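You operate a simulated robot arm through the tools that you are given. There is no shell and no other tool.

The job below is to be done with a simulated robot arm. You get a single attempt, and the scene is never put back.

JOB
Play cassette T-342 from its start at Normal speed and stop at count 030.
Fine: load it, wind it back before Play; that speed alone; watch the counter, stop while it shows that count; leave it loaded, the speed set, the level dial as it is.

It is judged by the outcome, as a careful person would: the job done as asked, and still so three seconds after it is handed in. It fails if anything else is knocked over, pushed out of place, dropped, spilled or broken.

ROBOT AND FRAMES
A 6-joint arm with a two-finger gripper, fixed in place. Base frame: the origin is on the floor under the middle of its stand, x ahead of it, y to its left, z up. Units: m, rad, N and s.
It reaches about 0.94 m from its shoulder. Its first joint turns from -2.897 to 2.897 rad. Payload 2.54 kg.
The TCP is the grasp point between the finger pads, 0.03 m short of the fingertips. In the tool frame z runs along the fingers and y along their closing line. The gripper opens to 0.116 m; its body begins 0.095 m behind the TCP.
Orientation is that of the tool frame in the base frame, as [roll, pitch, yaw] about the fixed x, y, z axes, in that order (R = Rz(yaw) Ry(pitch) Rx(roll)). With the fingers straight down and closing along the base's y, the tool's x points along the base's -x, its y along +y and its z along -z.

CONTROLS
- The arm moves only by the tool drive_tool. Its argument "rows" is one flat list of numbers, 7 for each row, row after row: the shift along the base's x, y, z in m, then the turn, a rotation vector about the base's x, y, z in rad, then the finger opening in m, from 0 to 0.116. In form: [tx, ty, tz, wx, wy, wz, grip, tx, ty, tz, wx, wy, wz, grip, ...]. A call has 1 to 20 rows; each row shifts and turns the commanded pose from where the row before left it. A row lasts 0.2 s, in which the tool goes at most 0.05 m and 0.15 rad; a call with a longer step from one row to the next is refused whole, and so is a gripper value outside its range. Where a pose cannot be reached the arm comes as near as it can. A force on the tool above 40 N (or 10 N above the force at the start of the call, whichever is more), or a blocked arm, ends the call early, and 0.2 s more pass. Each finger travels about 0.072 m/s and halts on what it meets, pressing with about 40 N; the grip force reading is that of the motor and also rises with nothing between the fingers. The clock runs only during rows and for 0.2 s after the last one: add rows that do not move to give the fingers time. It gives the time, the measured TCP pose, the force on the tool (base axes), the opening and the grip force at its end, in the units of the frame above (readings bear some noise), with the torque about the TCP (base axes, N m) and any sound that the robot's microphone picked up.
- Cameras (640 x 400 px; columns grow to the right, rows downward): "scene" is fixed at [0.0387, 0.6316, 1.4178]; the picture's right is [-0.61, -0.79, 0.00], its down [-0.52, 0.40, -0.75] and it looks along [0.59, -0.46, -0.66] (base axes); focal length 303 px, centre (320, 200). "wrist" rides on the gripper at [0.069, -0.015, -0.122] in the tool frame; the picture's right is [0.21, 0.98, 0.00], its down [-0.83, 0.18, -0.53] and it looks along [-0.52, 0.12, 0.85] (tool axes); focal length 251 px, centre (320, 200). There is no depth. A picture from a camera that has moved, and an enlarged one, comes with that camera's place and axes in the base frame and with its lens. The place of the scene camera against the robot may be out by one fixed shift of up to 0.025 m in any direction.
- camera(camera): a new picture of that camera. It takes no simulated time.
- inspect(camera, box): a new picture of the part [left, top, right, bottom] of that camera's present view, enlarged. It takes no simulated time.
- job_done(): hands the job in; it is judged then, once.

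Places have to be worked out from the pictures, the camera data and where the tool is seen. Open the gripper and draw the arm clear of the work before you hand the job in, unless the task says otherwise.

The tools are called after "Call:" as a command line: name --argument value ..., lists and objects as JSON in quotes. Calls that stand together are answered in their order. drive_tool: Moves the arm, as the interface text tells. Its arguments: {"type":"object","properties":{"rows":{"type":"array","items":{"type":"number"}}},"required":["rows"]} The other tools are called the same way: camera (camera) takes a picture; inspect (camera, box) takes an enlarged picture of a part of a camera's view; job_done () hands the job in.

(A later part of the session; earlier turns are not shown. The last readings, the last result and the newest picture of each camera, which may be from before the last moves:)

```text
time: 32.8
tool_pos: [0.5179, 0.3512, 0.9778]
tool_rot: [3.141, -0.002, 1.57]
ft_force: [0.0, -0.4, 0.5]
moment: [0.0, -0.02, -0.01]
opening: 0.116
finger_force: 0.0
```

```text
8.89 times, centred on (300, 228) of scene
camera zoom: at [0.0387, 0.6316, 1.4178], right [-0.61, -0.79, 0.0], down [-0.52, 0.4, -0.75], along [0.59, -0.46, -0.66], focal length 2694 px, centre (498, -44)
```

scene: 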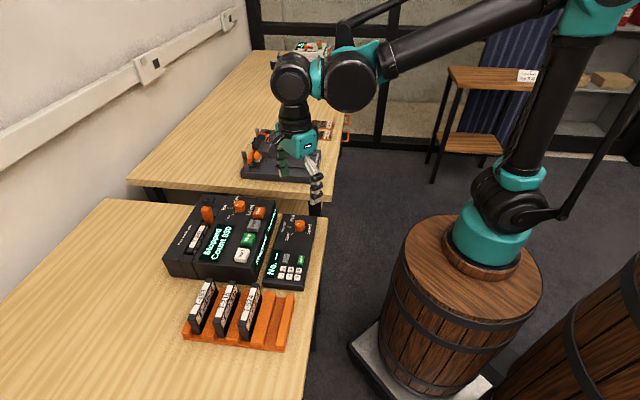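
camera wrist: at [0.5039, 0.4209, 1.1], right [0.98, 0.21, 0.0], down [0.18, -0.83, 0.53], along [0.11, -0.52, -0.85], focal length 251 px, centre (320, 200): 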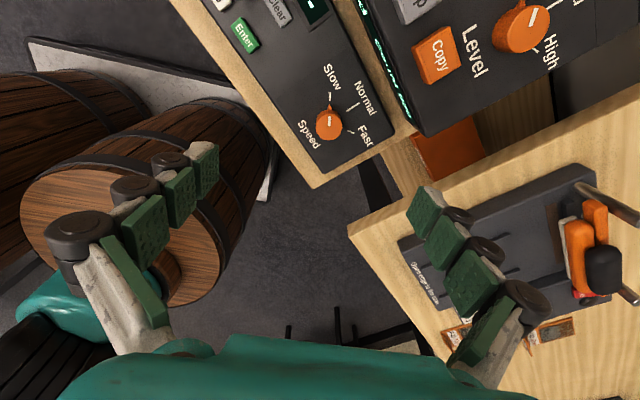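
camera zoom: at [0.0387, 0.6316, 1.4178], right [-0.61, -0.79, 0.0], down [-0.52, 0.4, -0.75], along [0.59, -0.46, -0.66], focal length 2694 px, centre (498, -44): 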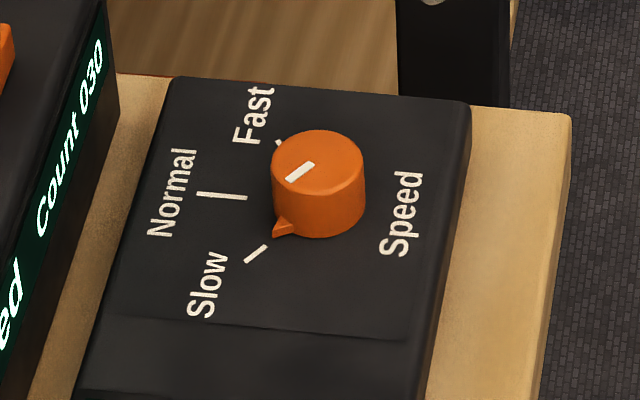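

Knob measurements: centre about (0.5295, 0.3495), diameter 27 mm, top z≈0.840, panel z≈0.82. The pointer sits at about 99° (Slow) and the Normal tick at about 45°, so I need roughly a 54° clockwise turn. I'll line the fingers up across the pointer and go down to just above the knob.

Call:
drive_tool --rows '[0.0116, -0.0017, -0.015, 0, 0, 0.0835, 0.09, 0, 0, -0.025, 0, 0, 0.0835, 0.06, 0, 0, -0.03, 0, 0, 0, 0.05, 0, 0, 0, 0, 0, 0, 0.05, 0, 0, 0, 0, 0, 0, 0.05]'

Call:
camera --camera "wrist"

Call:
inspect --camera "wrist" --box '[240, 80, 420, 220]'

Call:
inspect --camera "scene" --box '[260, 180, 360, 260]'

```text
time: 34.0
tool_pos: [0.5285, 0.3497, 0.9067]
tool_rot: [-3.142, -0.001, 1.738]
ft_force: [-0.3, 0.4, 0.8]
moment: [0.0, -0.02, -0.01]
opening: 0.05
finger_force: 0.0
```

```text
taken
camera wrist: at [0.5038, 0.4165, 1.0298], right [0.93, 0.37, 0.0], down [0.32, -0.78, 0.53], along [0.2, -0.5, -0.85], focal length 251 px, centre (320, 200)
```

wrist: 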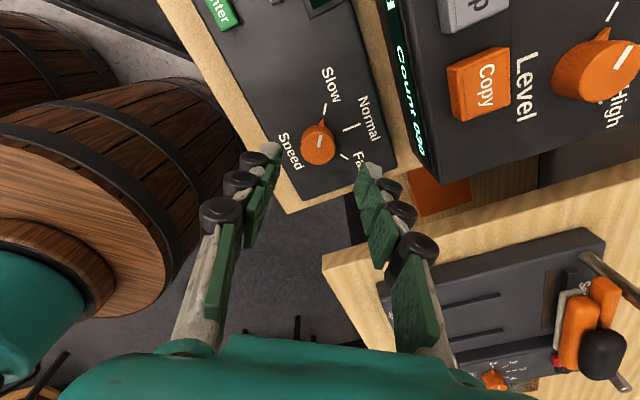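

```text
2.86 times, centred on (330, 150) of wrist
camera zoom: at [0.5038, 0.4165, 1.0298], right [0.93, 0.37, 0.0], down [0.32, -0.78, 0.53], along [0.2, -0.5, -0.85], focal length 718 px, centre (291, 343)
```

zoom: 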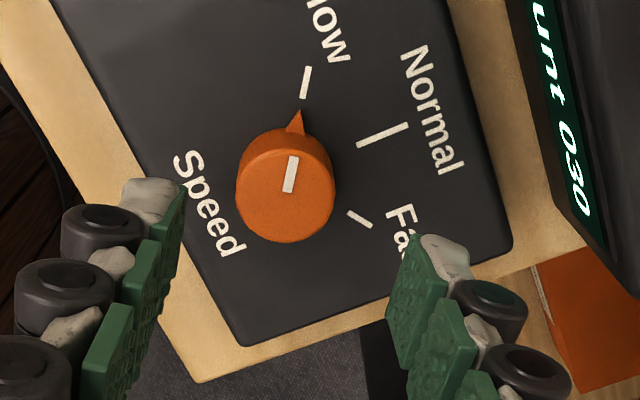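

```text
5.00 times, centred on (310, 220) of scene
camera zoom: at [0.0387, 0.6316, 1.4178], right [-0.61, -0.79, 0.0], down [-0.52, 0.4, -0.75], along [0.59, -0.46, -0.66], focal length 1515 px, centre (370, 100)
```

zoom: 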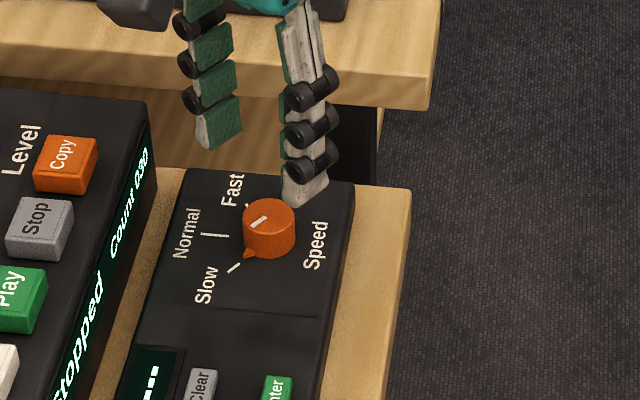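

The knob centre is within about 1 mm of the TCP axis. Descending around the knob with the tips stopping about 3 mm above the panel.

Call:
drive_tool --rows '[0.0007, 0, -0.018, 0, 0, 0, 0.05, 0, 0, -0.018, 0, 0, 0, 0.05, 0, 0, -0.012, 0, 0, 0, 0.05, 0, 0, -0.005, 0, 0, 0, 0.05, 0, 0, 0, 0, 0, 0, 0.05]'

Call:
camera --camera "wrist"

Call:
inspect --camera "scene" --box '[270, 195, 330, 245]'

```text
time: 35.2
tool_pos: [0.5294, 0.3497, 0.8558]
tool_rot: [-3.141, 0.0, 1.738]
ft_force: [-0.3, 0.0, -0.4]
moment: [-0.04, 0.01, 0.05]
opening: 0.0499
finger_force: 0.1
```

```text
taken
camera wrist: at [0.5042, 0.416, 0.9769], right [0.93, 0.37, 0.0], down [0.32, -0.78, 0.53], along [0.2, -0.5, -0.85], focal length 251 px, centre (320, 200)
```

wrist: 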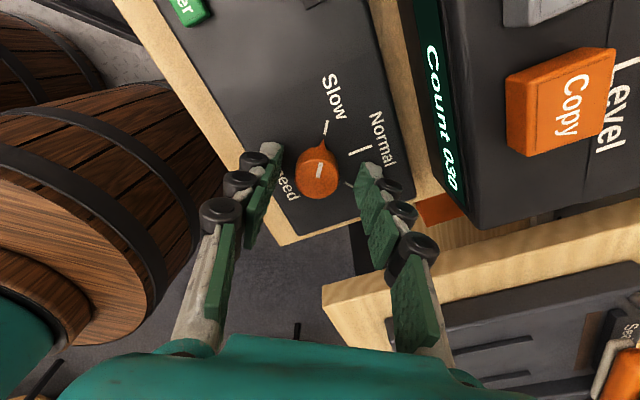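

```text
8.00 times, centred on (300, 220) of scene
camera zoom: at [0.0387, 0.6316, 1.4178], right [-0.61, -0.79, 0.0], down [-0.52, 0.4, -0.75], along [0.59, -0.46, -0.66], focal length 2424 px, centre (480, 40)
```

zoom: 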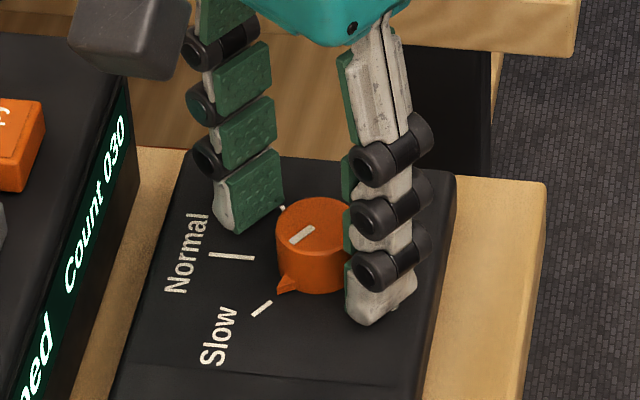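

The fingers straddle the knob. Closing on it gently, then checking before turning.

Call:
drive_tool --rows '[0, 0, 0, 0, 0, 0, 0.03, 0, 0, 0, 0, 0, 0, 0.022, 0, 0, 0, 0, 0, 0, 0.022]'

Call:
inspect --camera "scene" --box '[270, 195, 330, 245]'

Call:
inspect --camera "wrist" --box '[240, 80, 420, 220]'

```text
time: 36.0
tool_pos: [0.5295, 0.3498, 0.8546]
tool_rot: [-3.141, 0.0, 1.737]
ft_force: [-11.5, -2.6, -4.8]
moment: [-0.07, 0.29, 0.02]
opening: 0.0296
finger_force: 5.6
```

```text
8.00 times, centred on (300, 220) of scene
camera zoom: at [0.0387, 0.6316, 1.4178], right [-0.61, -0.79, 0.0], down [-0.52, 0.4, -0.75], along [0.59, -0.46, -0.66], focal length 2424 px, centre (480, 40)
```

zoom: 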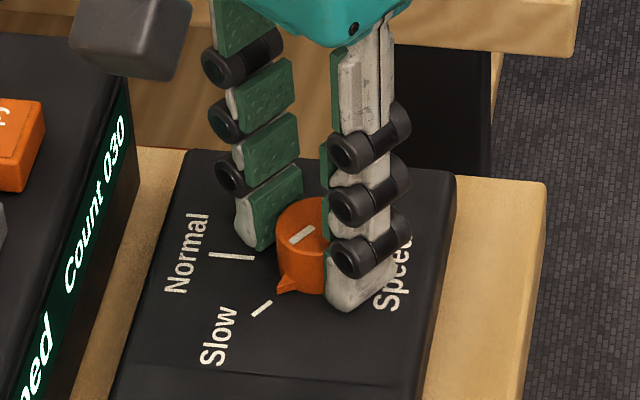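

```text
2.86 times, centred on (330, 150) of wrist
camera zoom: at [0.5036, 0.416, 0.977], right [0.93, 0.37, 0.0], down [0.32, -0.78, 0.53], along [0.2, -0.5, -0.85], focal length 718 px, centre (291, 343)
```

zoom: 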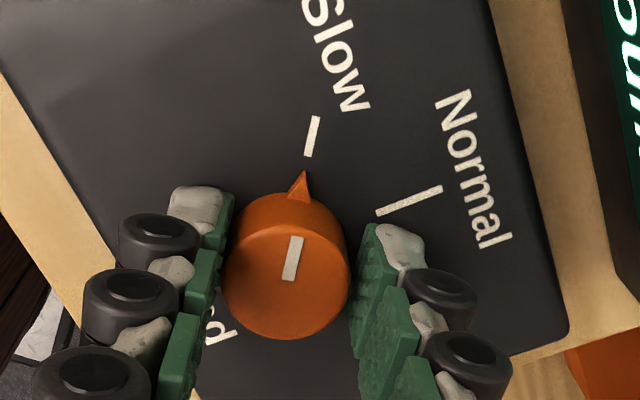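

One finger (the −x side) touched first, so the knob sits about 1 mm toward −x. I'll shift to centre and finish closing.

Call:
drive_tool --rows '[-0.0012, -0.0003, 0, 0, 0, 0, 0.022, 0, 0, 0, 0, 0, 0, 0.018, 0, 0, 0, 0, 0, 0, 0.018]'

Call:
inspect --camera "wrist" --box '[240, 80, 420, 220]'

```text
time: 36.8
tool_pos: [0.5281, 0.35, 0.8542]
tool_rot: [-3.141, -0.001, 1.74]
ft_force: [-15.1, -2.4, -1.6]
moment: [-0.04, 0.37, 0.0]
opening: 0.0271
finger_force: 45.1
```

```text
2.86 times, centred on (330, 150) of wrist
camera zoom: at [0.5026, 0.4158, 0.977], right [0.93, 0.37, 0.0], down [0.32, -0.78, 0.53], along [0.2, -0.5, -0.85], focal length 718 px, centre (291, 343)
```

zoom: 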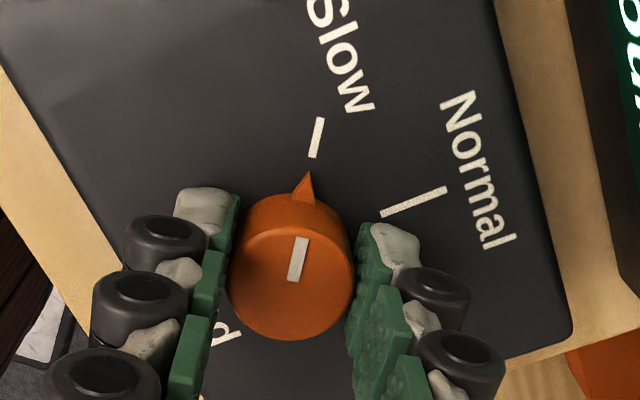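

Firm grip at 0.0271 m. I'll relieve the side load by another 1.2 mm and turn clockwise about 46°, then check the pointer.

Call:
drive_tool --rows '[-0.0012, -0.0002, 0, 0, 0, 0, 0.018, 0, 0, 0, 0, 0, -0.1, 0.018, 0, 0, 0, 0, 0, -0.14, 0.018, 0, 0, 0, 0, 0, -0.14, 0.018, 0, 0, 0, 0, 0, -0.14, 0.018, 0, 0, 0, 0, 0, -0.14, 0.018, 0, 0, 0, 0, 0, -0.14, 0.018, 0, 0, 0, 0, 0, 0, 0.018]'

Call:
inspect --camera "wrist" --box '[240, 80, 420, 220]'

Call:
inspect --camera "scene" --box '[270, 195, 330, 245]'

```text
time: 38.4
tool_pos: [0.5284, 0.3483, 0.8546]
tool_rot: [-3.118, -0.003, 1.004]
ft_force: [-10.2, 9.3, -0.2]
moment: [-0.08, 0.42, 0.0]
opening: 0.0272
finger_force: 45.2
out of reach, approached as far as the arm can: row 7
stopped in row 7: the force on the tool passed its limit at 84 N (the readings are from after the stop); the commanded pose is now the measured one
```

```text
2.86 times, centred on (330, 150) of wrist
camera zoom: at [0.5563, 0.4137, 0.9772], right [0.94, -0.34, -0.02], down [-0.28, -0.8, 0.53], along [-0.2, -0.49, -0.85], focal length 718 px, centre (291, 343)
```

zoom: 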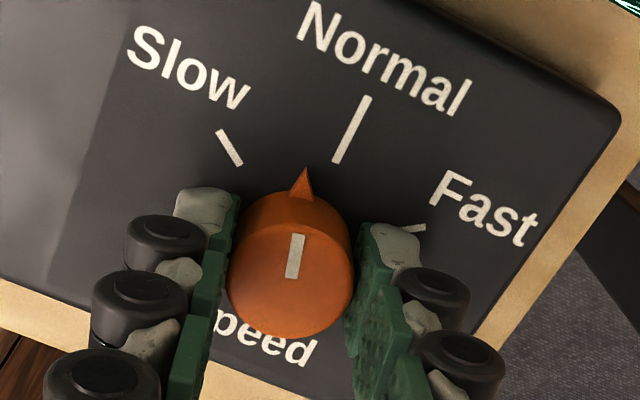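

```text
8.00 times, centred on (300, 220) of scene
camera zoom: at [0.0387, 0.6316, 1.4178], right [-0.61, -0.79, 0.0], down [-0.52, 0.4, -0.75], along [0.59, -0.46, -0.66], focal length 2424 px, centre (480, 40)
```

zoom: 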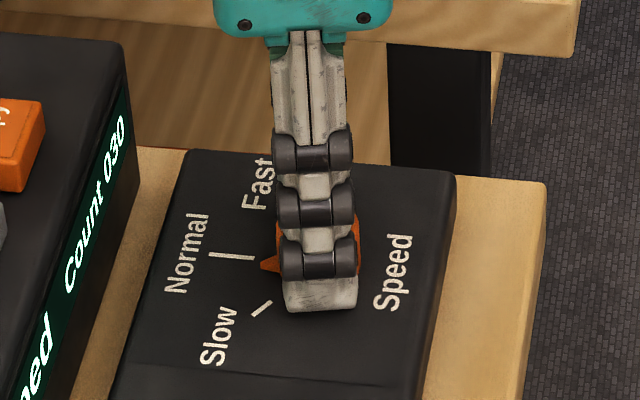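

The wrist hit its turning limit at yaw≈1.0 and the force limit stopped the call, but the knob did turn: the pointer is now about 12° short of Normal. I'll release the knob, check nothing shifted, and re-grip with the wrist turned back.

Call:
drive_tool --rows '[0, 0, 0, 0, 0, 0, 0.04, 0, 0, 0, 0, 0, 0, 0.055, 0, 0, 0, 0, 0, 0, 0.055]'

Call:
inspect --camera "wrist" --box '[240, 80, 420, 220]'

Call:
camera --camera "scene"

```text
time: 39.2
tool_pos: [0.5283, 0.3471, 0.8549]
tool_rot: [-3.121, -0.002, 1.004]
ft_force: [1.1, 0.9, 0.1]
moment: [0.0, 0.01, 0.01]
opening: 0.055
finger_force: 0.1
```

```text
2.86 times, centred on (330, 150) of wrist
camera zoom: at [0.5575, 0.4126, 0.9771], right [0.94, -0.34, -0.02], down [-0.28, -0.8, 0.53], along [-0.2, -0.49, -0.85], focal length 718 px, centre (291, 343)
```

zoom: 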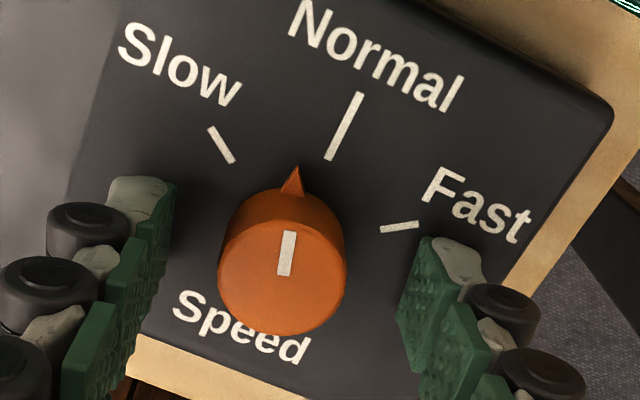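

```text
taken
```

scene: 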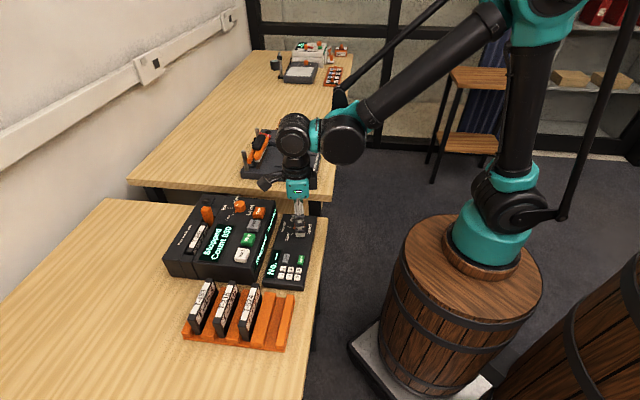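

The knob stayed put and everything else is in place. I'll centre on the knob, undo the small tilt, and turn the open fingers back so there is room to finish the turn.

Call:
drive_tool --rows '[-0.0007, 0.001, 0, -0.0055, -0.0087, 0, 0.055, -0.0006, 0.0009, 0, -0.0055, -0.0087, 0, 0.055, 0, 0, 0, 0, 0, 0.132, 0.055, 0, 0, 0, 0, 0, 0.132, 0.055, 0, 0, 0, 0, 0, 0.132, 0.055, 0, 0, 0, 0, 0, 0, 0.055]'

Call:
inspect --camera "wrist" --box '[240, 80, 420, 220]'

```text
time: 40.6
tool_pos: [0.5282, 0.3497, 0.8554]
tool_rot: [-3.139, -0.002, 1.4]
ft_force: [-0.7, 0.5, -0.4]
moment: [-0.03, 0.01, 0.04]
opening: 0.0549
finger_force: 0.0
```

```text
2.86 times, centred on (330, 150) of wrist
camera zoom: at [0.5266, 0.4205, 0.9769], right [1.0, 0.05, 0.0], down [0.04, -0.85, 0.53], along [0.02, -0.53, -0.85], focal length 718 px, centre (291, 343)
```

zoom: 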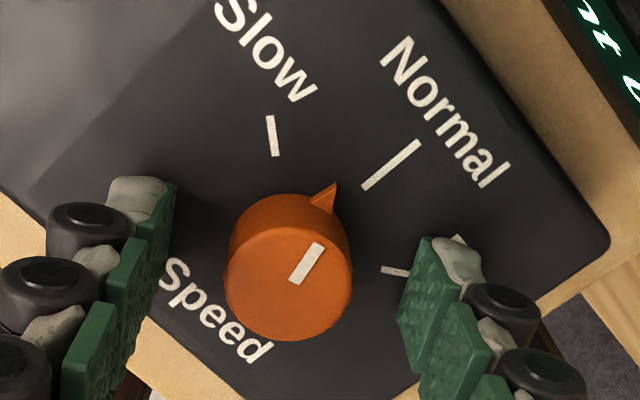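

Centred on the knob; the pointer reads about 58° against the Normal tick at about 45.4°. I'll grip again and turn a further −0.225 rad.

Call:
drive_tool --rows '[0, 0, 0, 0, 0, 0, 0.035, 0, 0, 0, 0, 0, 0, 0.018, 0, 0, 0, 0, 0, 0, 0.018, 0, 0, 0, 0, 0, -0.075, 0.018, 0, 0, 0, 0, 0, -0.075, 0.018, 0, 0, 0, 0, 0, -0.075, 0.018, 0, 0, 0, 0, 0, 0, 0.018]'

Call:
inspect --camera "wrist" --box '[240, 80, 420, 220]'

Call:
inspect --camera "scene" --box '[270, 195, 330, 245]'

```text
time: 42.2
tool_pos: [0.528, 0.349, 0.8548]
tool_rot: [-3.14, -0.003, 1.175]
ft_force: [-6.5, 2.1, -4.8]
moment: [0.01, 0.23, -0.03]
opening: 0.0271
finger_force: 45.2
```

```text
2.86 times, centred on (330, 150) of wrist
camera zoom: at [0.5423, 0.4194, 0.9769], right [0.98, -0.18, 0.0], down [-0.15, -0.83, 0.53], along [-0.1, -0.52, -0.85], focal length 718 px, centre (291, 343)
```

zoom: 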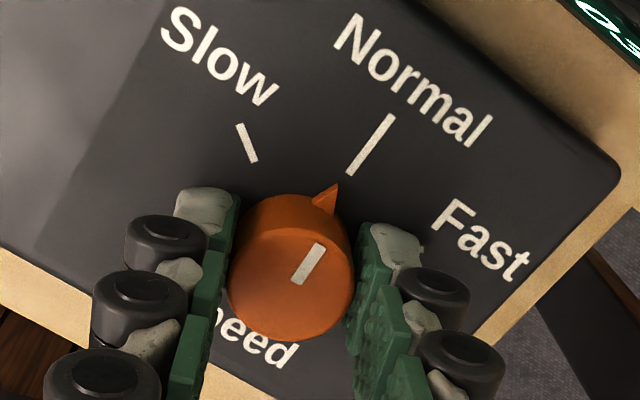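

```text
8.00 times, centred on (300, 220) of scene
camera zoom: at [0.0387, 0.6316, 1.4178], right [-0.61, -0.79, 0.0], down [-0.52, 0.4, -0.75], along [0.59, -0.46, -0.66], focal length 2424 px, centre (480, 40)
```

zoom: 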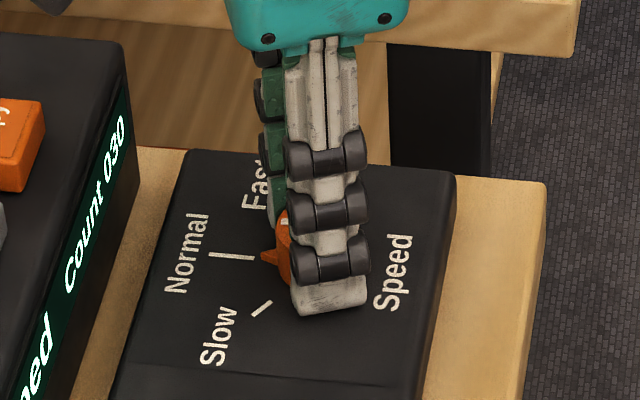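

The knob turned with the fingers. I'll zoom in to compare the pointer with the Normal tick precisely.

Call:
inspect --camera "wrist" --box '[290, 100, 390, 190]'

Call:
inspect --camera "scene" --box '[285, 215, 315, 240]'

```text
4.44 times, centred on (340, 145) of wrist
camera zoom: at [0.5423, 0.4194, 0.9769], right [0.98, -0.18, 0.0], down [-0.15, -0.83, 0.53], along [-0.1, -0.52, -0.85], focal length 1118 px, centre (231, 444)
```

zoom: 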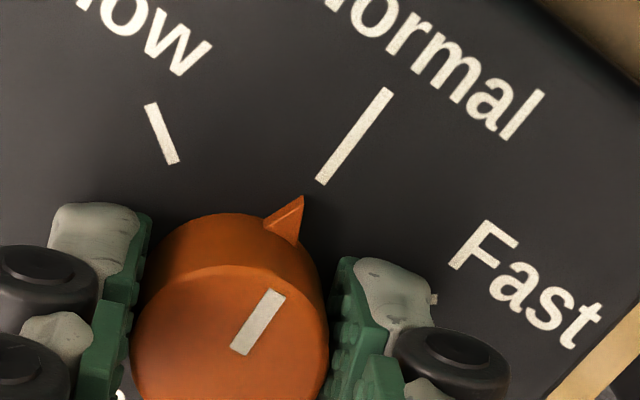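

```text
16.00 times, centred on (300, 228) of scene
camera zoom: at [0.0387, 0.6316, 1.4178], right [-0.61, -0.79, 0.0], down [-0.52, 0.4, -0.75], along [0.59, -0.46, -0.66], focal length 4849 px, centre (640, -240)
```

zoom: 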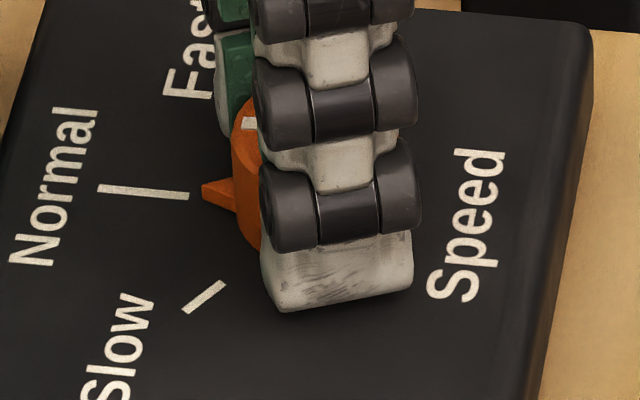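

The pointer's white line is parallel to the Normal tick and the nub points straight at it in both views. Releasing the knob and rising clear.

Call:
drive_tool --rows '[0, 0, 0, 0, 0, 0, 0.04, 0, 0, 0, 0, 0, 0, 0.055, 0, 0, 0.01, 0, 0, 0, 0.055, 0, 0, 0.03, 0, 0, 0, 0.055, 0, 0, 0.04, 0, 0, 0, 0.055, 0, 0, 0.03, 0, 0, 0, 0.055, 0, 0, 0, 0, 0, 0, 0.055]'

Call:
inspect --camera "scene" --box '[160, 180, 340, 290]'

Call:
camera --camera "wrist"

Call:
inspect --camera "wrist" --box '[270, 60, 430, 190]'

```text
time: 43.8
tool_pos: [0.5283, 0.3495, 0.9654]
tool_rot: [-3.139, -0.003, 1.174]
ft_force: [-0.5, -0.3, 0.1]
moment: [-0.01, 0.02, 0.02]
opening: 0.0551
finger_force: 0.0
```

```text
3.56 times, centred on (250, 235) of scene
camera zoom: at [0.0387, 0.6316, 1.4178], right [-0.61, -0.79, 0.0], down [-0.52, 0.4, -0.75], along [0.59, -0.46, -0.66], focal length 1078 px, centre (569, 76)
```

zoom: 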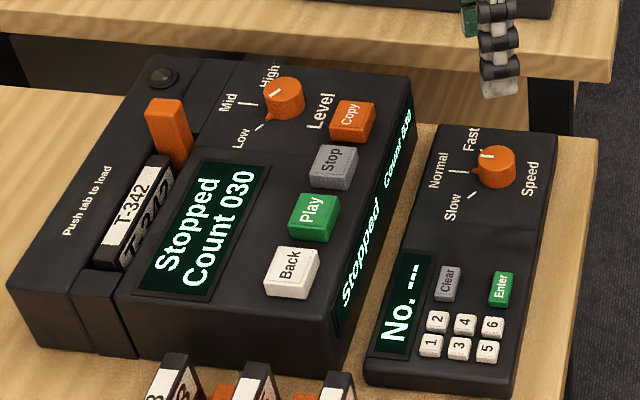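

```text
taken
camera wrist: at [0.5424, 0.4194, 1.0876], right [0.98, -0.18, 0.0], down [-0.15, -0.83, 0.53], along [-0.1, -0.52, -0.85], focal length 251 px, centre (320, 200)
```

wrist: 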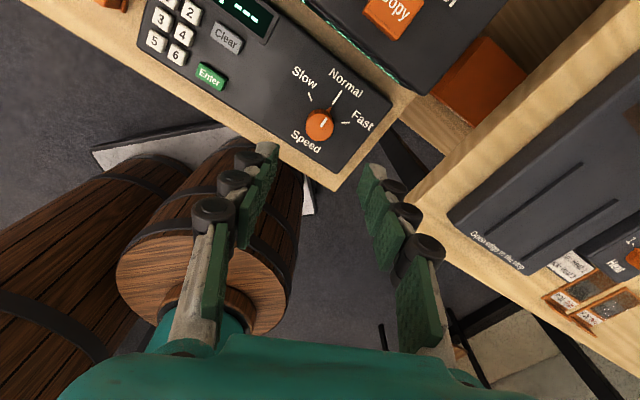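

```text
3.08 times, centred on (350, 125) of wrist
camera zoom: at [0.5424, 0.4194, 1.0876], right [0.98, -0.18, 0.0], down [-0.15, -0.83, 0.53], along [-0.1, -0.52, -0.85], focal length 774 px, centre (228, 431)
```

zoom: 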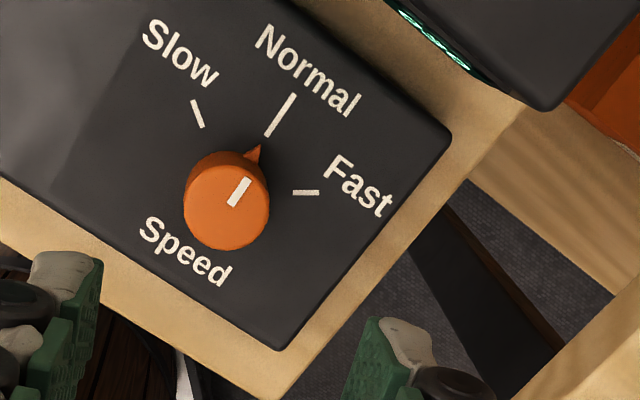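

Speed now points at Normal, and the level dial and display are unchanged. Next I'll bring the closed fingers over the Back button with the wrist at a comfortable angle and measure the buttons.

Call:
drive_tool --rows '[-0.0036, 0.0198, 0.02, 0, 0, 0.1325, 0.04, -0.0036, 0.0198, 0, 0, 0, 0.1325, 0.02, -0.0036, 0.0198, 0, 0, 0, 0.1325, 0.0, -0.0036, 0.0198, 0, 0, 0, 0.1325, 0.0, -0.0036, 0.0198, 0, 0, 0, 0.1325, 0.0, -0.0036, 0.0198, 0, 0, 0, 0.1325, 0.0, -0.0036, 0.0198, 0, 0, 0, 0.1325, 0.0, -0.0036, 0.0198, 0, 0, 0, 0.1325, 0.0, -0.0036, 0.0198, 0, 0, 0, 0.1325, 0.0, 0, 0, 0, 0, 0, 0, 0.0]'

Call:
camera --camera "wrist"

Call:
camera --camera "scene"

Call:
inspect --camera "wrist" --box '[220, 60, 400, 200]'

```text
time: 46.0
tool_pos: [0.4967, 0.5272, 0.9844]
tool_rot: [-3.141, -0.004, 2.369]
ft_force: [1.2, -0.1, 0.3]
moment: [0.01, 0.0, 0.03]
opening: 0.0
finger_force: 28.6
```

```text
taken
camera wrist: at [0.4375, 0.5654, 1.1066], right [0.53, 0.85, 0.0], down [0.72, -0.45, 0.53], along [0.45, -0.28, -0.85], focal length 251 px, centre (320, 200)
```

wrist: 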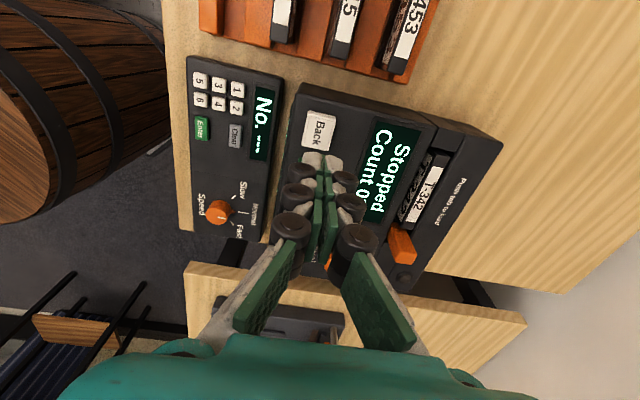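

```text
taken
```

scene: 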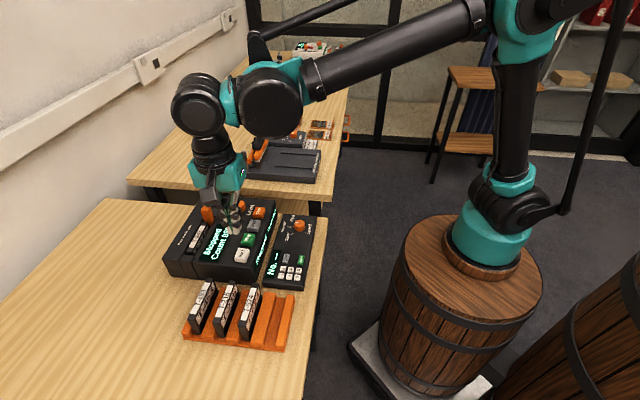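

```text
2.86 times, centred on (310, 130) of wrist
camera zoom: at [0.4375, 0.5654, 1.1066], right [0.53, 0.85, 0.0], down [0.72, -0.45, 0.53], along [0.45, -0.28, -0.85], focal length 718 px, centre (349, 400)
```

zoom: 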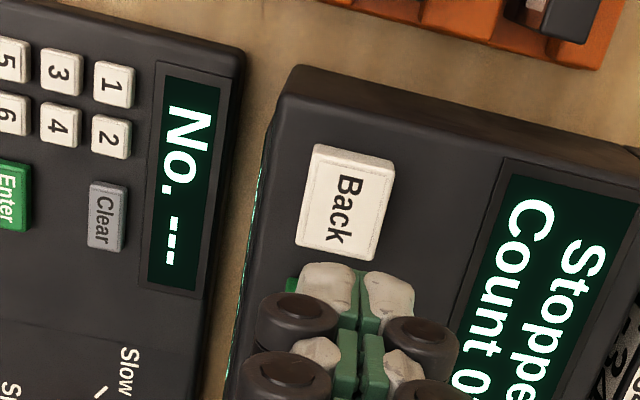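

Back's centre is within about 3 mm of the tool axis. I'll trim that, descend to just above the button, then press.

Call:
drive_tool --rows '[-0.0015, 0.001, -0.025, 0, 0, 0, 0.0, 0, 0, -0.025, 0, 0, 0, 0.0, 0, 0, -0.014, 0, 0, 0, 0.0, 0, 0, 0, 0, 0, 0, 0.0]'

Call:
inspect --camera "scene" --box '[190, 200, 290, 280]'

Call:
inspect --camera "wrist" --box '[220, 60, 400, 200]'

```text
time: 47.0
tool_pos: [0.4946, 0.5294, 0.9193]
tool_rot: [-3.14, -0.002, 2.366]
ft_force: [1.3, 0.0, -0.2]
moment: [-0.01, -0.02, 0.0]
opening: 0.0
finger_force: 28.4
```

```text
5.00 times, centred on (240, 240) of scene
camera zoom: at [0.0387, 0.6316, 1.4178], right [-0.61, -0.79, 0.0], down [-0.52, 0.4, -0.75], along [0.59, -0.46, -0.66], focal length 1515 px, centre (720, 0)
```

zoom: 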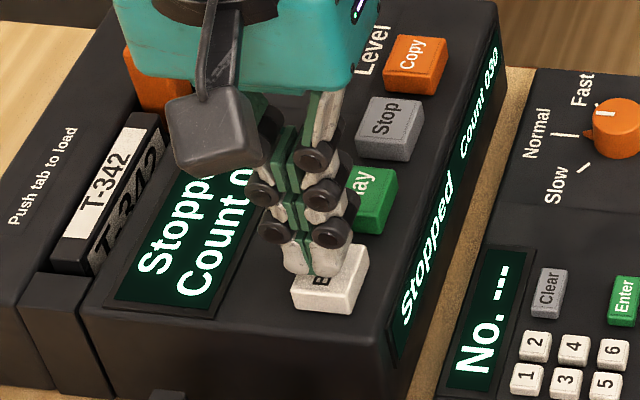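

```text
2.86 times, centred on (310, 130) of wrist
camera zoom: at [0.4361, 0.5667, 1.0424], right [0.53, 0.85, 0.0], down [0.72, -0.45, 0.53], along [0.45, -0.28, -0.85], focal length 718 px, centre (349, 400)
```

zoom: 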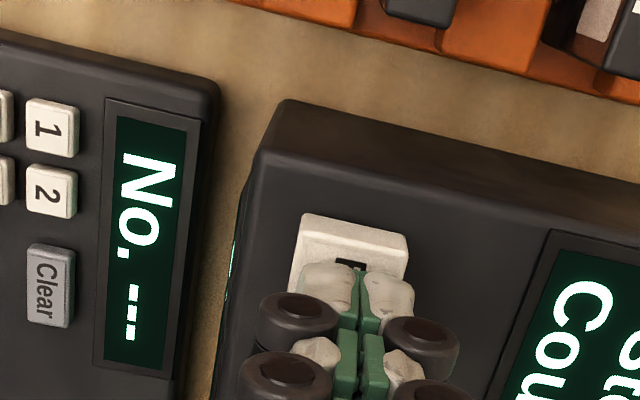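

The tips are just above Back, and the deck's front display stays readable. Pressing in small steps.

Call:
drive_tool --rows '[0, 0, -0.003, 0, 0, 0, 0.0, 0, 0, -0.003, 0, 0, 0, 0.0, 0, 0, -0.002, 0, 0, 0, 0.0]'

Call:
inspect --camera "scene" --box '[190, 200, 290, 280]'

```text
time: 47.8
tool_pos: [0.4957, 0.5277, 0.9122]
tool_rot: [-3.14, -0.002, 2.367]
ft_force: [-0.4, -0.3, -0.7]
moment: [-0.02, 0.01, 0.0]
opening: 0.0
finger_force: 28.3
```

```text
5.00 times, centred on (240, 240) of scene
camera zoom: at [0.0387, 0.6316, 1.4178], right [-0.61, -0.79, 0.0], down [-0.52, 0.4, -0.75], along [0.59, -0.46, -0.66], focal length 1515 px, centre (720, 0)
```

zoom: 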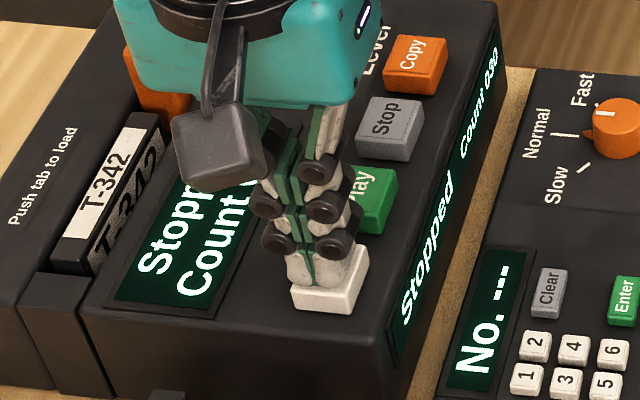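

No contact yet at TCP z 0.912. Continuing in small steps.

Call:
drive_tool --rows '[0, 0, -0.002, 0, 0, 0, 0.0, 0, 0, -0.002, 0, 0, 0, 0.0]'

Call:
inspect --camera "scene" --box '[190, 200, 290, 280]'

```text
time: 48.4
tool_pos: [0.4963, 0.5281, 0.9082]
tool_rot: [-3.14, -0.002, 2.367]
ft_force: [0.5, 0.4, 1.4]
moment: [0.04, -0.01, -0.04]
opening: 0.0063
finger_force: 28.3
```

```text
5.00 times, centred on (240, 240) of scene
camera zoom: at [0.0387, 0.6316, 1.4178], right [-0.61, -0.79, 0.0], down [-0.52, 0.4, -0.75], along [0.59, -0.46, -0.66], focal length 1515 px, centre (720, 0)
```

zoom: 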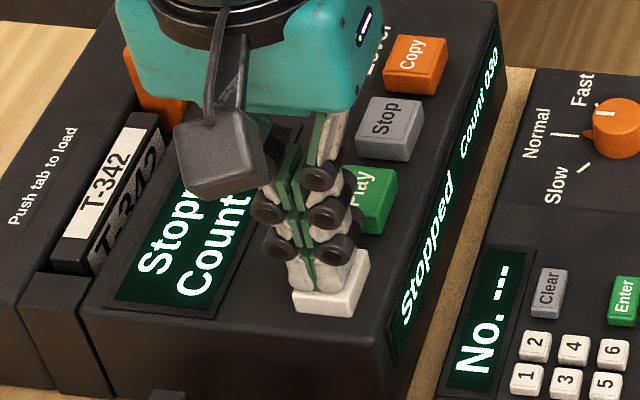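

First contact (1.4 N). Pressing on by 2 mm steps.

Call:
drive_tool --rows '[0, 0, -0.002, 0, 0, 0, 0.0, 0, 0, -0.002, 0, 0, 0, 0.0]'

Call:
inspect --camera "scene" --box '[190, 200, 290, 280]'

```text
time: 49.0
tool_pos: [0.4941, 0.5292, 0.9046]
tool_rot: [3.14, -0.001, 2.367]
ft_force: [0.3, 3.7, 14.4]
moment: [0.08, -0.02, -0.04]
opening: 0.006
finger_force: 28.7
heard: click
```

```text
5.00 times, centred on (240, 240) of scene
camera zoom: at [0.0387, 0.6316, 1.4178], right [-0.61, -0.79, 0.0], down [-0.52, 0.4, -0.75], along [0.59, -0.46, -0.66], focal length 1515 px, centre (720, 0)
```

zoom: 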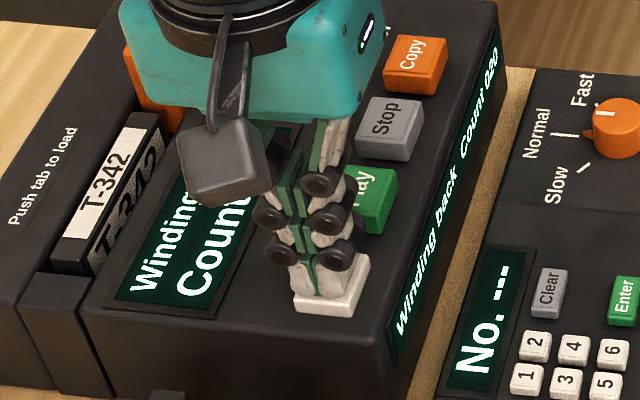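

A click, and the display shows "Winding back" with the count falling. I'll lift off and wait for it to reach the start.

Call:
drive_tool --rows '[0, 0, 0.006, 0, 0, 0, 0.0, 0, 0, 0.012, 0, 0, 0, 0.0]'

Call:
inspect --camera "scene" --box '[190, 200, 290, 280]'

```text
time: 49.6
tool_pos: [0.4946, 0.5283, 0.9221]
tool_rot: [-3.14, -0.002, 2.367]
ft_force: [-0.2, 0.3, 0.2]
moment: [0.0, 0.02, -0.02]
opening: 0.0
finger_force: 28.9
```

```text
5.00 times, centred on (240, 240) of scene
camera zoom: at [0.0387, 0.6316, 1.4178], right [-0.61, -0.79, 0.0], down [-0.52, 0.4, -0.75], along [0.59, -0.46, -0.66], focal length 1515 px, centre (720, 0)
```

zoom: 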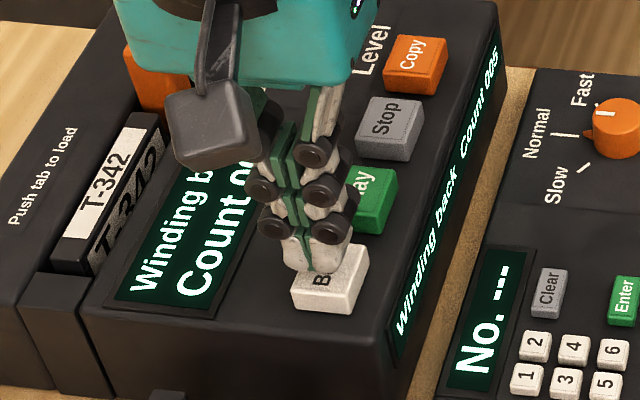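

It's about at 005 and still winding. I'll move over to the Play button while it finishes.

Call:
drive_tool --rows '[0, 0, 0.015, 0, 0, 0, 0.0, 0.011, -0.0105, 0, 0, 0, 0, 0.0, 0.011, -0.0105, 0, 0, 0, 0, 0.0, 0.011, -0.0105, 0, 0, 0, 0, 0.0, 0, 0, 0, 0, 0, 0, 0.0]'

Call:
inspect --camera "scene" --box '[190, 190, 290, 280]'

Call:
camera --camera "wrist"

Call:
inspect --camera "wrist" --box '[220, 60, 400, 200]'

```text
time: 50.8
tool_pos: [0.5279, 0.4954, 0.9369]
tool_rot: [-3.138, -0.004, 2.368]
ft_force: [0.1, 0.4, 0.1]
moment: [-0.01, -0.03, 0.03]
opening: 0.0
finger_force: 28.0
```

```text
4.44 times, centred on (240, 235) of scene
camera zoom: at [0.0387, 0.6316, 1.4178], right [-0.61, -0.79, 0.0], down [-0.52, 0.4, -0.75], along [0.59, -0.46, -0.66], focal length 1347 px, centre (676, 44)
```

zoom: 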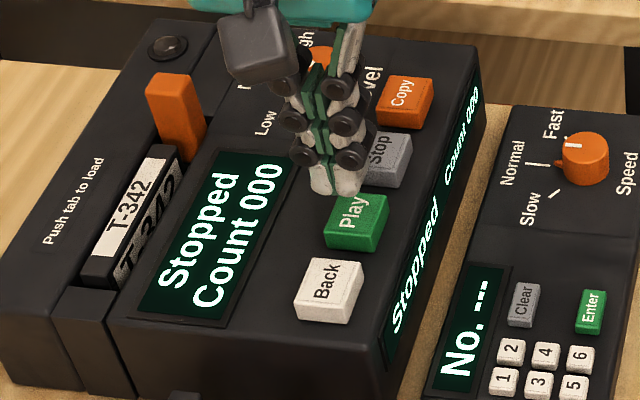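

```text
taken
camera wrist: at [0.4698, 0.5345, 1.0592], right [0.53, 0.85, 0.0], down [0.72, -0.45, 0.53], along [0.45, -0.28, -0.85], focal length 251 px, centre (320, 200)
```

wrist: 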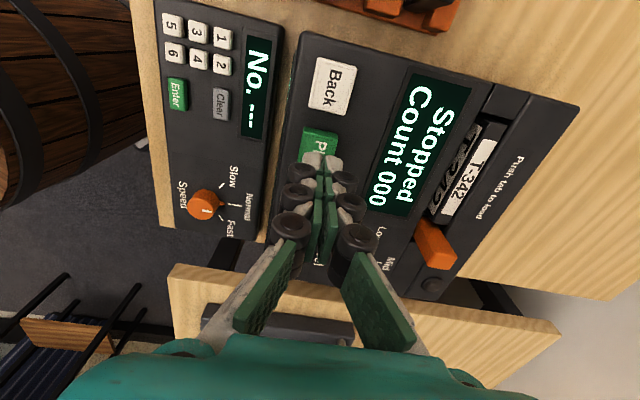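

```text
2.86 times, centred on (310, 130) of wrist
camera zoom: at [0.4698, 0.5345, 1.0592], right [0.53, 0.85, 0.0], down [0.72, -0.45, 0.53], along [0.45, -0.28, -0.85], focal length 718 px, centre (349, 400)
```

zoom: 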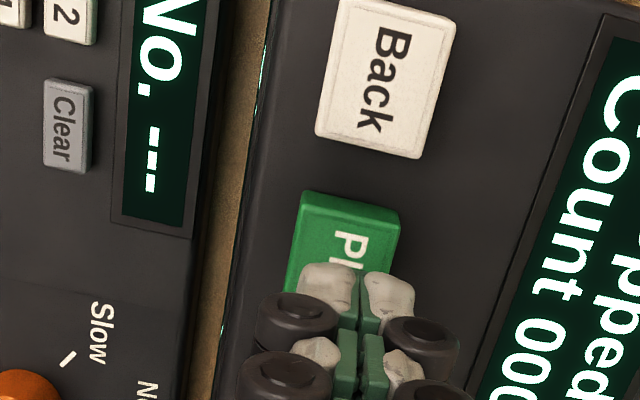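

Fully rewound: "Stopped, Count 000", Speed at Normal. I'll press Play in one smooth call, then lift and move to hover over Stop.

Call:
drive_tool --rows '[-0.001, -0.001, -0.02, 0, 0, 0, 0.0, 0, 0, -0.008, 0, 0, 0, 0.0, 0, 0, -0.003, 0, 0, 0, 0.0, 0, 0, -0.002, 0, 0, 0, 0.0]'

Call:
inspect --camera "scene" --box '[190, 190, 290, 280]'

```text
time: 51.8
tool_pos: [0.5267, 0.4952, 0.904]
tool_rot: [-3.14, -0.002, 2.367]
ft_force: [3.5, 1.8, 14.4]
moment: [0.06, -0.14, 0.0]
opening: 0.0057
finger_force: 28.5
heard: click
```

```text
4.44 times, centred on (240, 235) of scene
camera zoom: at [0.0387, 0.6316, 1.4178], right [-0.61, -0.79, 0.0], down [-0.52, 0.4, -0.75], along [0.59, -0.46, -0.66], focal length 1347 px, centre (676, 44)
```

zoom: 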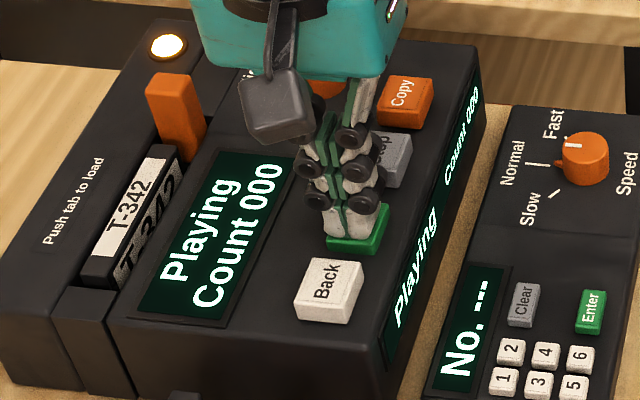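

Click, and the display reads "Playing, Count 000" with the lamp on. Lifting and moving to hover over Stop.

Call:
drive_tool --rows '[0, 0, 0.015, 0, 0, 0, 0.0, 0.004, -0.004, 0.012, 0, 0, 0, 0.0, 0.014, -0.0145, 0, 0, 0, 0, 0.0, 0.013, -0.0135, 0, 0, 0, 0, 0.0, 0, 0, 0, 0, 0, 0, 0.0]'

Call:
inspect --camera "scene" --box '[190, 190, 290, 280]'

Call:
inspect --camera "wrist" --box '[220, 60, 400, 200]'

```text
time: 53.0
tool_pos: [0.5575, 0.4633, 0.931]
tool_rot: [-3.139, -0.002, 2.367]
ft_force: [0.0, 0.4, 0.3]
moment: [-0.02, 0.02, -0.03]
opening: 0.0
finger_force: 28.7
```

```text
4.44 times, centred on (240, 235) of scene
camera zoom: at [0.0387, 0.6316, 1.4178], right [-0.61, -0.79, 0.0], down [-0.52, 0.4, -0.75], along [0.59, -0.46, -0.66], focal length 1347 px, centre (676, 44)
```

zoom: 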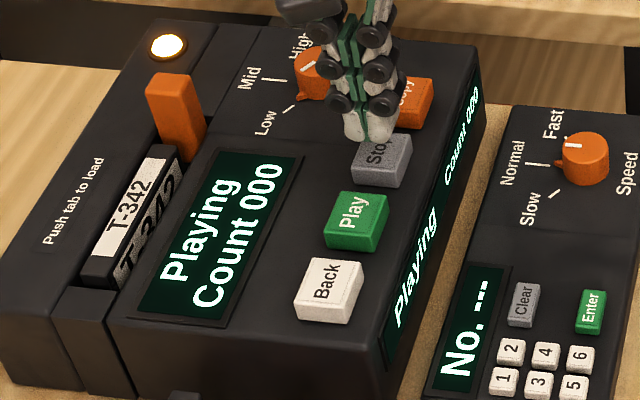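

```text
2.86 times, centred on (310, 130) of wrist
camera zoom: at [0.499, 0.5016, 1.0539], right [0.53, 0.85, 0.0], down [0.72, -0.45, 0.53], along [0.45, -0.28, -0.85], focal length 718 px, centre (349, 400)
```

zoom: 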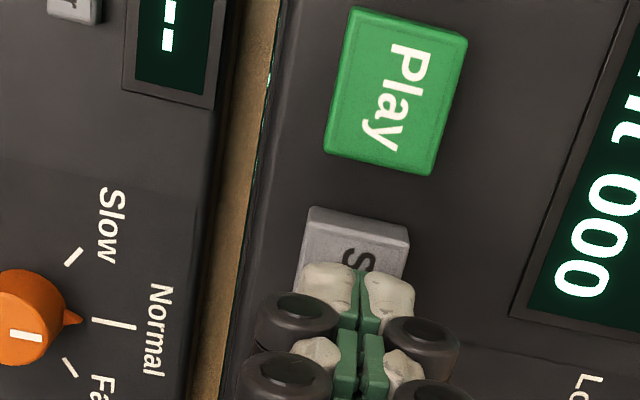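

Playing normally and still at 000 after about 1.3 s, so the counter is slow. I'll centre on Stop, hover about 5 mm above it, and time the counter.

Call:
drive_tool --rows '[0.003, -0.003, 0, 0, 0, 0, 0.0, 0, 0, -0.01, 0, 0, 0, 0.0, 0, 0, -0.006, 0, 0, 0, 0.0, 0, 0, 0, 0, 0, 0, 0.0, 0, 0, 0, 0, 0, 0, 0.0]'

Call:
inspect --camera "scene" --box '[190, 190, 290, 280]'

Call:
inspect --camera "wrist" --box '[220, 60, 400, 200]'

```text
time: 54.2
tool_pos: [0.5617, 0.4609, 0.9152]
tool_rot: [-3.139, -0.003, 2.367]
ft_force: [0.1, -0.3, 0.5]
moment: [0.02, -0.04, 0.01]
opening: 0.0001
finger_force: 28.9
```

```text
4.44 times, centred on (240, 235) of scene
camera zoom: at [0.0387, 0.6316, 1.4178], right [-0.61, -0.79, 0.0], down [-0.52, 0.4, -0.75], along [0.59, -0.46, -0.66], focal length 1347 px, centre (676, 44)
```

zoom: 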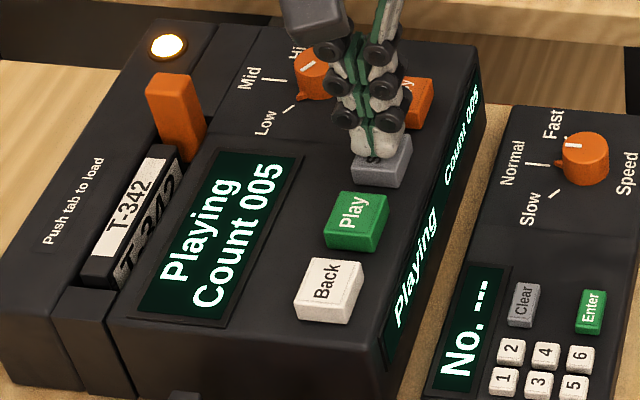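

```text
2.86 times, centred on (310, 130) of wrist
camera zoom: at [0.5023, 0.4989, 1.0379], right [0.53, 0.85, 0.0], down [0.72, -0.45, 0.53], along [0.45, -0.28, -0.85], focal length 718 px, centre (349, 400)
```

zoom: 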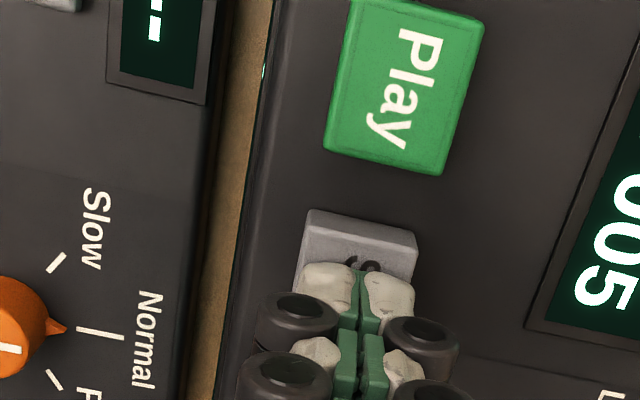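

It's at 005 at t=54.2. I'll wait in short calls to learn the counting rate.

Call:
drive_tool --rows '[0, 0, 0, 0, 0, 0, 0.0, 0, 0, 0, 0, 0, 0, 0.0, 0, 0, 0, 0, 0, 0, 0.0]'

Call:
inspect --camera "scene" --box '[190, 200, 290, 265]'

```text
time: 55.0
tool_pos: [0.5614, 0.4607, 0.9159]
tool_rot: [-3.14, -0.003, 2.37]
ft_force: [0.1, 0.0, -0.7]
moment: [0.02, 0.02, -0.05]
opening: 0.0
finger_force: 28.4
```

```text
6.15 times, centred on (240, 232) of scene
camera zoom: at [0.0387, 0.6316, 1.4178], right [-0.61, -0.79, 0.0], down [-0.52, 0.4, -0.75], along [0.59, -0.46, -0.66], focal length 1865 px, centre (812, 0)
```

zoom: 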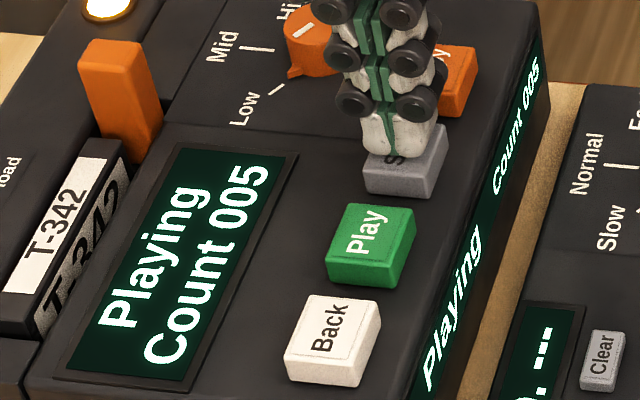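

Still 005, so the counter steps in fives. Waiting more to time the next steps.

Call:
drive_tool --rows '[0, 0, 0, 0, 0, 0, 0.0, 0, 0, 0, 0, 0, 0, 0.0, 0, 0, 0, 0, 0, 0, 0.0]'

Call:
inspect --camera "scene" --box '[190, 200, 290, 265]'

```text
time: 55.8
tool_pos: [0.5619, 0.4603, 0.9159]
tool_rot: [-3.14, -0.001, 2.367]
ft_force: [0.4, -0.2, 0.6]
moment: [-0.01, -0.02, 0.02]
opening: 0.0001
finger_force: 29.0
```

```text
6.15 times, centred on (240, 232) of scene
camera zoom: at [0.0387, 0.6316, 1.4178], right [-0.61, -0.79, 0.0], down [-0.52, 0.4, -0.75], along [0.59, -0.46, -0.66], focal length 1865 px, centre (812, 0)
```

zoom: 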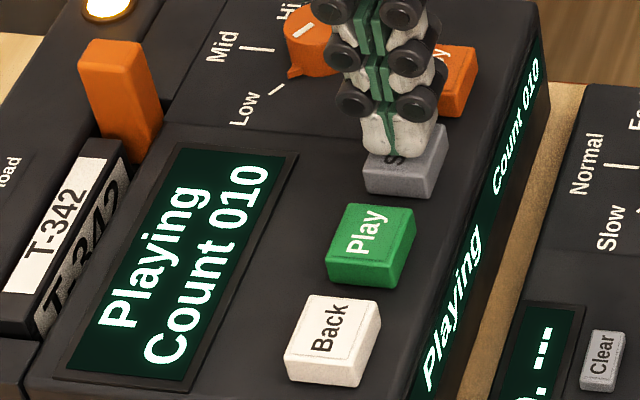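

Now 010, so about 2 s per step. Continuing to track.

Call:
drive_tool --rows '[0, 0, 0, 0, 0, 0, 0.0, 0, 0, 0, 0, 0, 0, 0.0, 0, 0, 0, 0, 0, 0, 0.0, 0, 0, 0, 0, 0, 0, 0.0, 0, 0, 0, 0, 0, 0, 0.0, 0, 0, 0, 0, 0, 0, 0.0, 0, 0, 0, 0, 0, 0, 0.0]'

Call:
inspect --camera "scene" --box '[190, 200, 290, 265]'

```text
time: 57.4
tool_pos: [0.5612, 0.4611, 0.9151]
tool_rot: [-3.139, -0.002, 2.367]
ft_force: [0.3, 0.2, -0.2]
moment: [0.0, 0.01, -0.02]
opening: 0.0001
finger_force: 28.9
```

```text
6.15 times, centred on (240, 232) of scene
camera zoom: at [0.0387, 0.6316, 1.4178], right [-0.61, -0.79, 0.0], down [-0.52, 0.4, -0.75], along [0.59, -0.46, -0.66], focal length 1865 px, centre (812, 0)
```

zoom: 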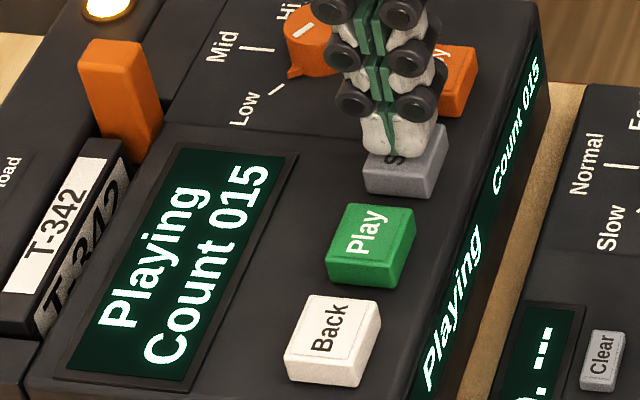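

015 at t=57.4. Estimated step is about 1.9 s, so 030 should appear near t≈63. Continuing to wait in stages.

Call:
drive_tool --rows '[0, 0, 0, 0, 0, 0, 0.0, 0, 0, 0, 0, 0, 0, 0.0, 0, 0, 0, 0, 0, 0, 0.0, 0, 0, 0, 0, 0, 0, 0.0, 0, 0, 0, 0, 0, 0, 0.0, 0, 0, 0, 0, 0, 0, 0.0, 0, 0, 0, 0, 0, 0, 0.0]'

Call:
inspect --camera "scene" --box '[190, 200, 290, 265]'

```text
time: 59.0
tool_pos: [0.5614, 0.4608, 0.9149]
tool_rot: [-3.141, -0.003, 2.367]
ft_force: [0.7, 0.0, 0.0]
moment: [0.0, -0.01, 0.01]
opening: 0.0001
finger_force: 29.1
```

```text
6.15 times, centred on (240, 232) of scene
camera zoom: at [0.0387, 0.6316, 1.4178], right [-0.61, -0.79, 0.0], down [-0.52, 0.4, -0.75], along [0.59, -0.46, -0.66], focal length 1865 px, centre (812, 0)
```

zoom: 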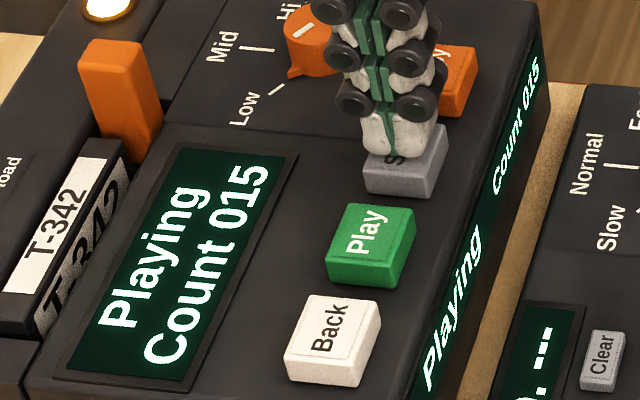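

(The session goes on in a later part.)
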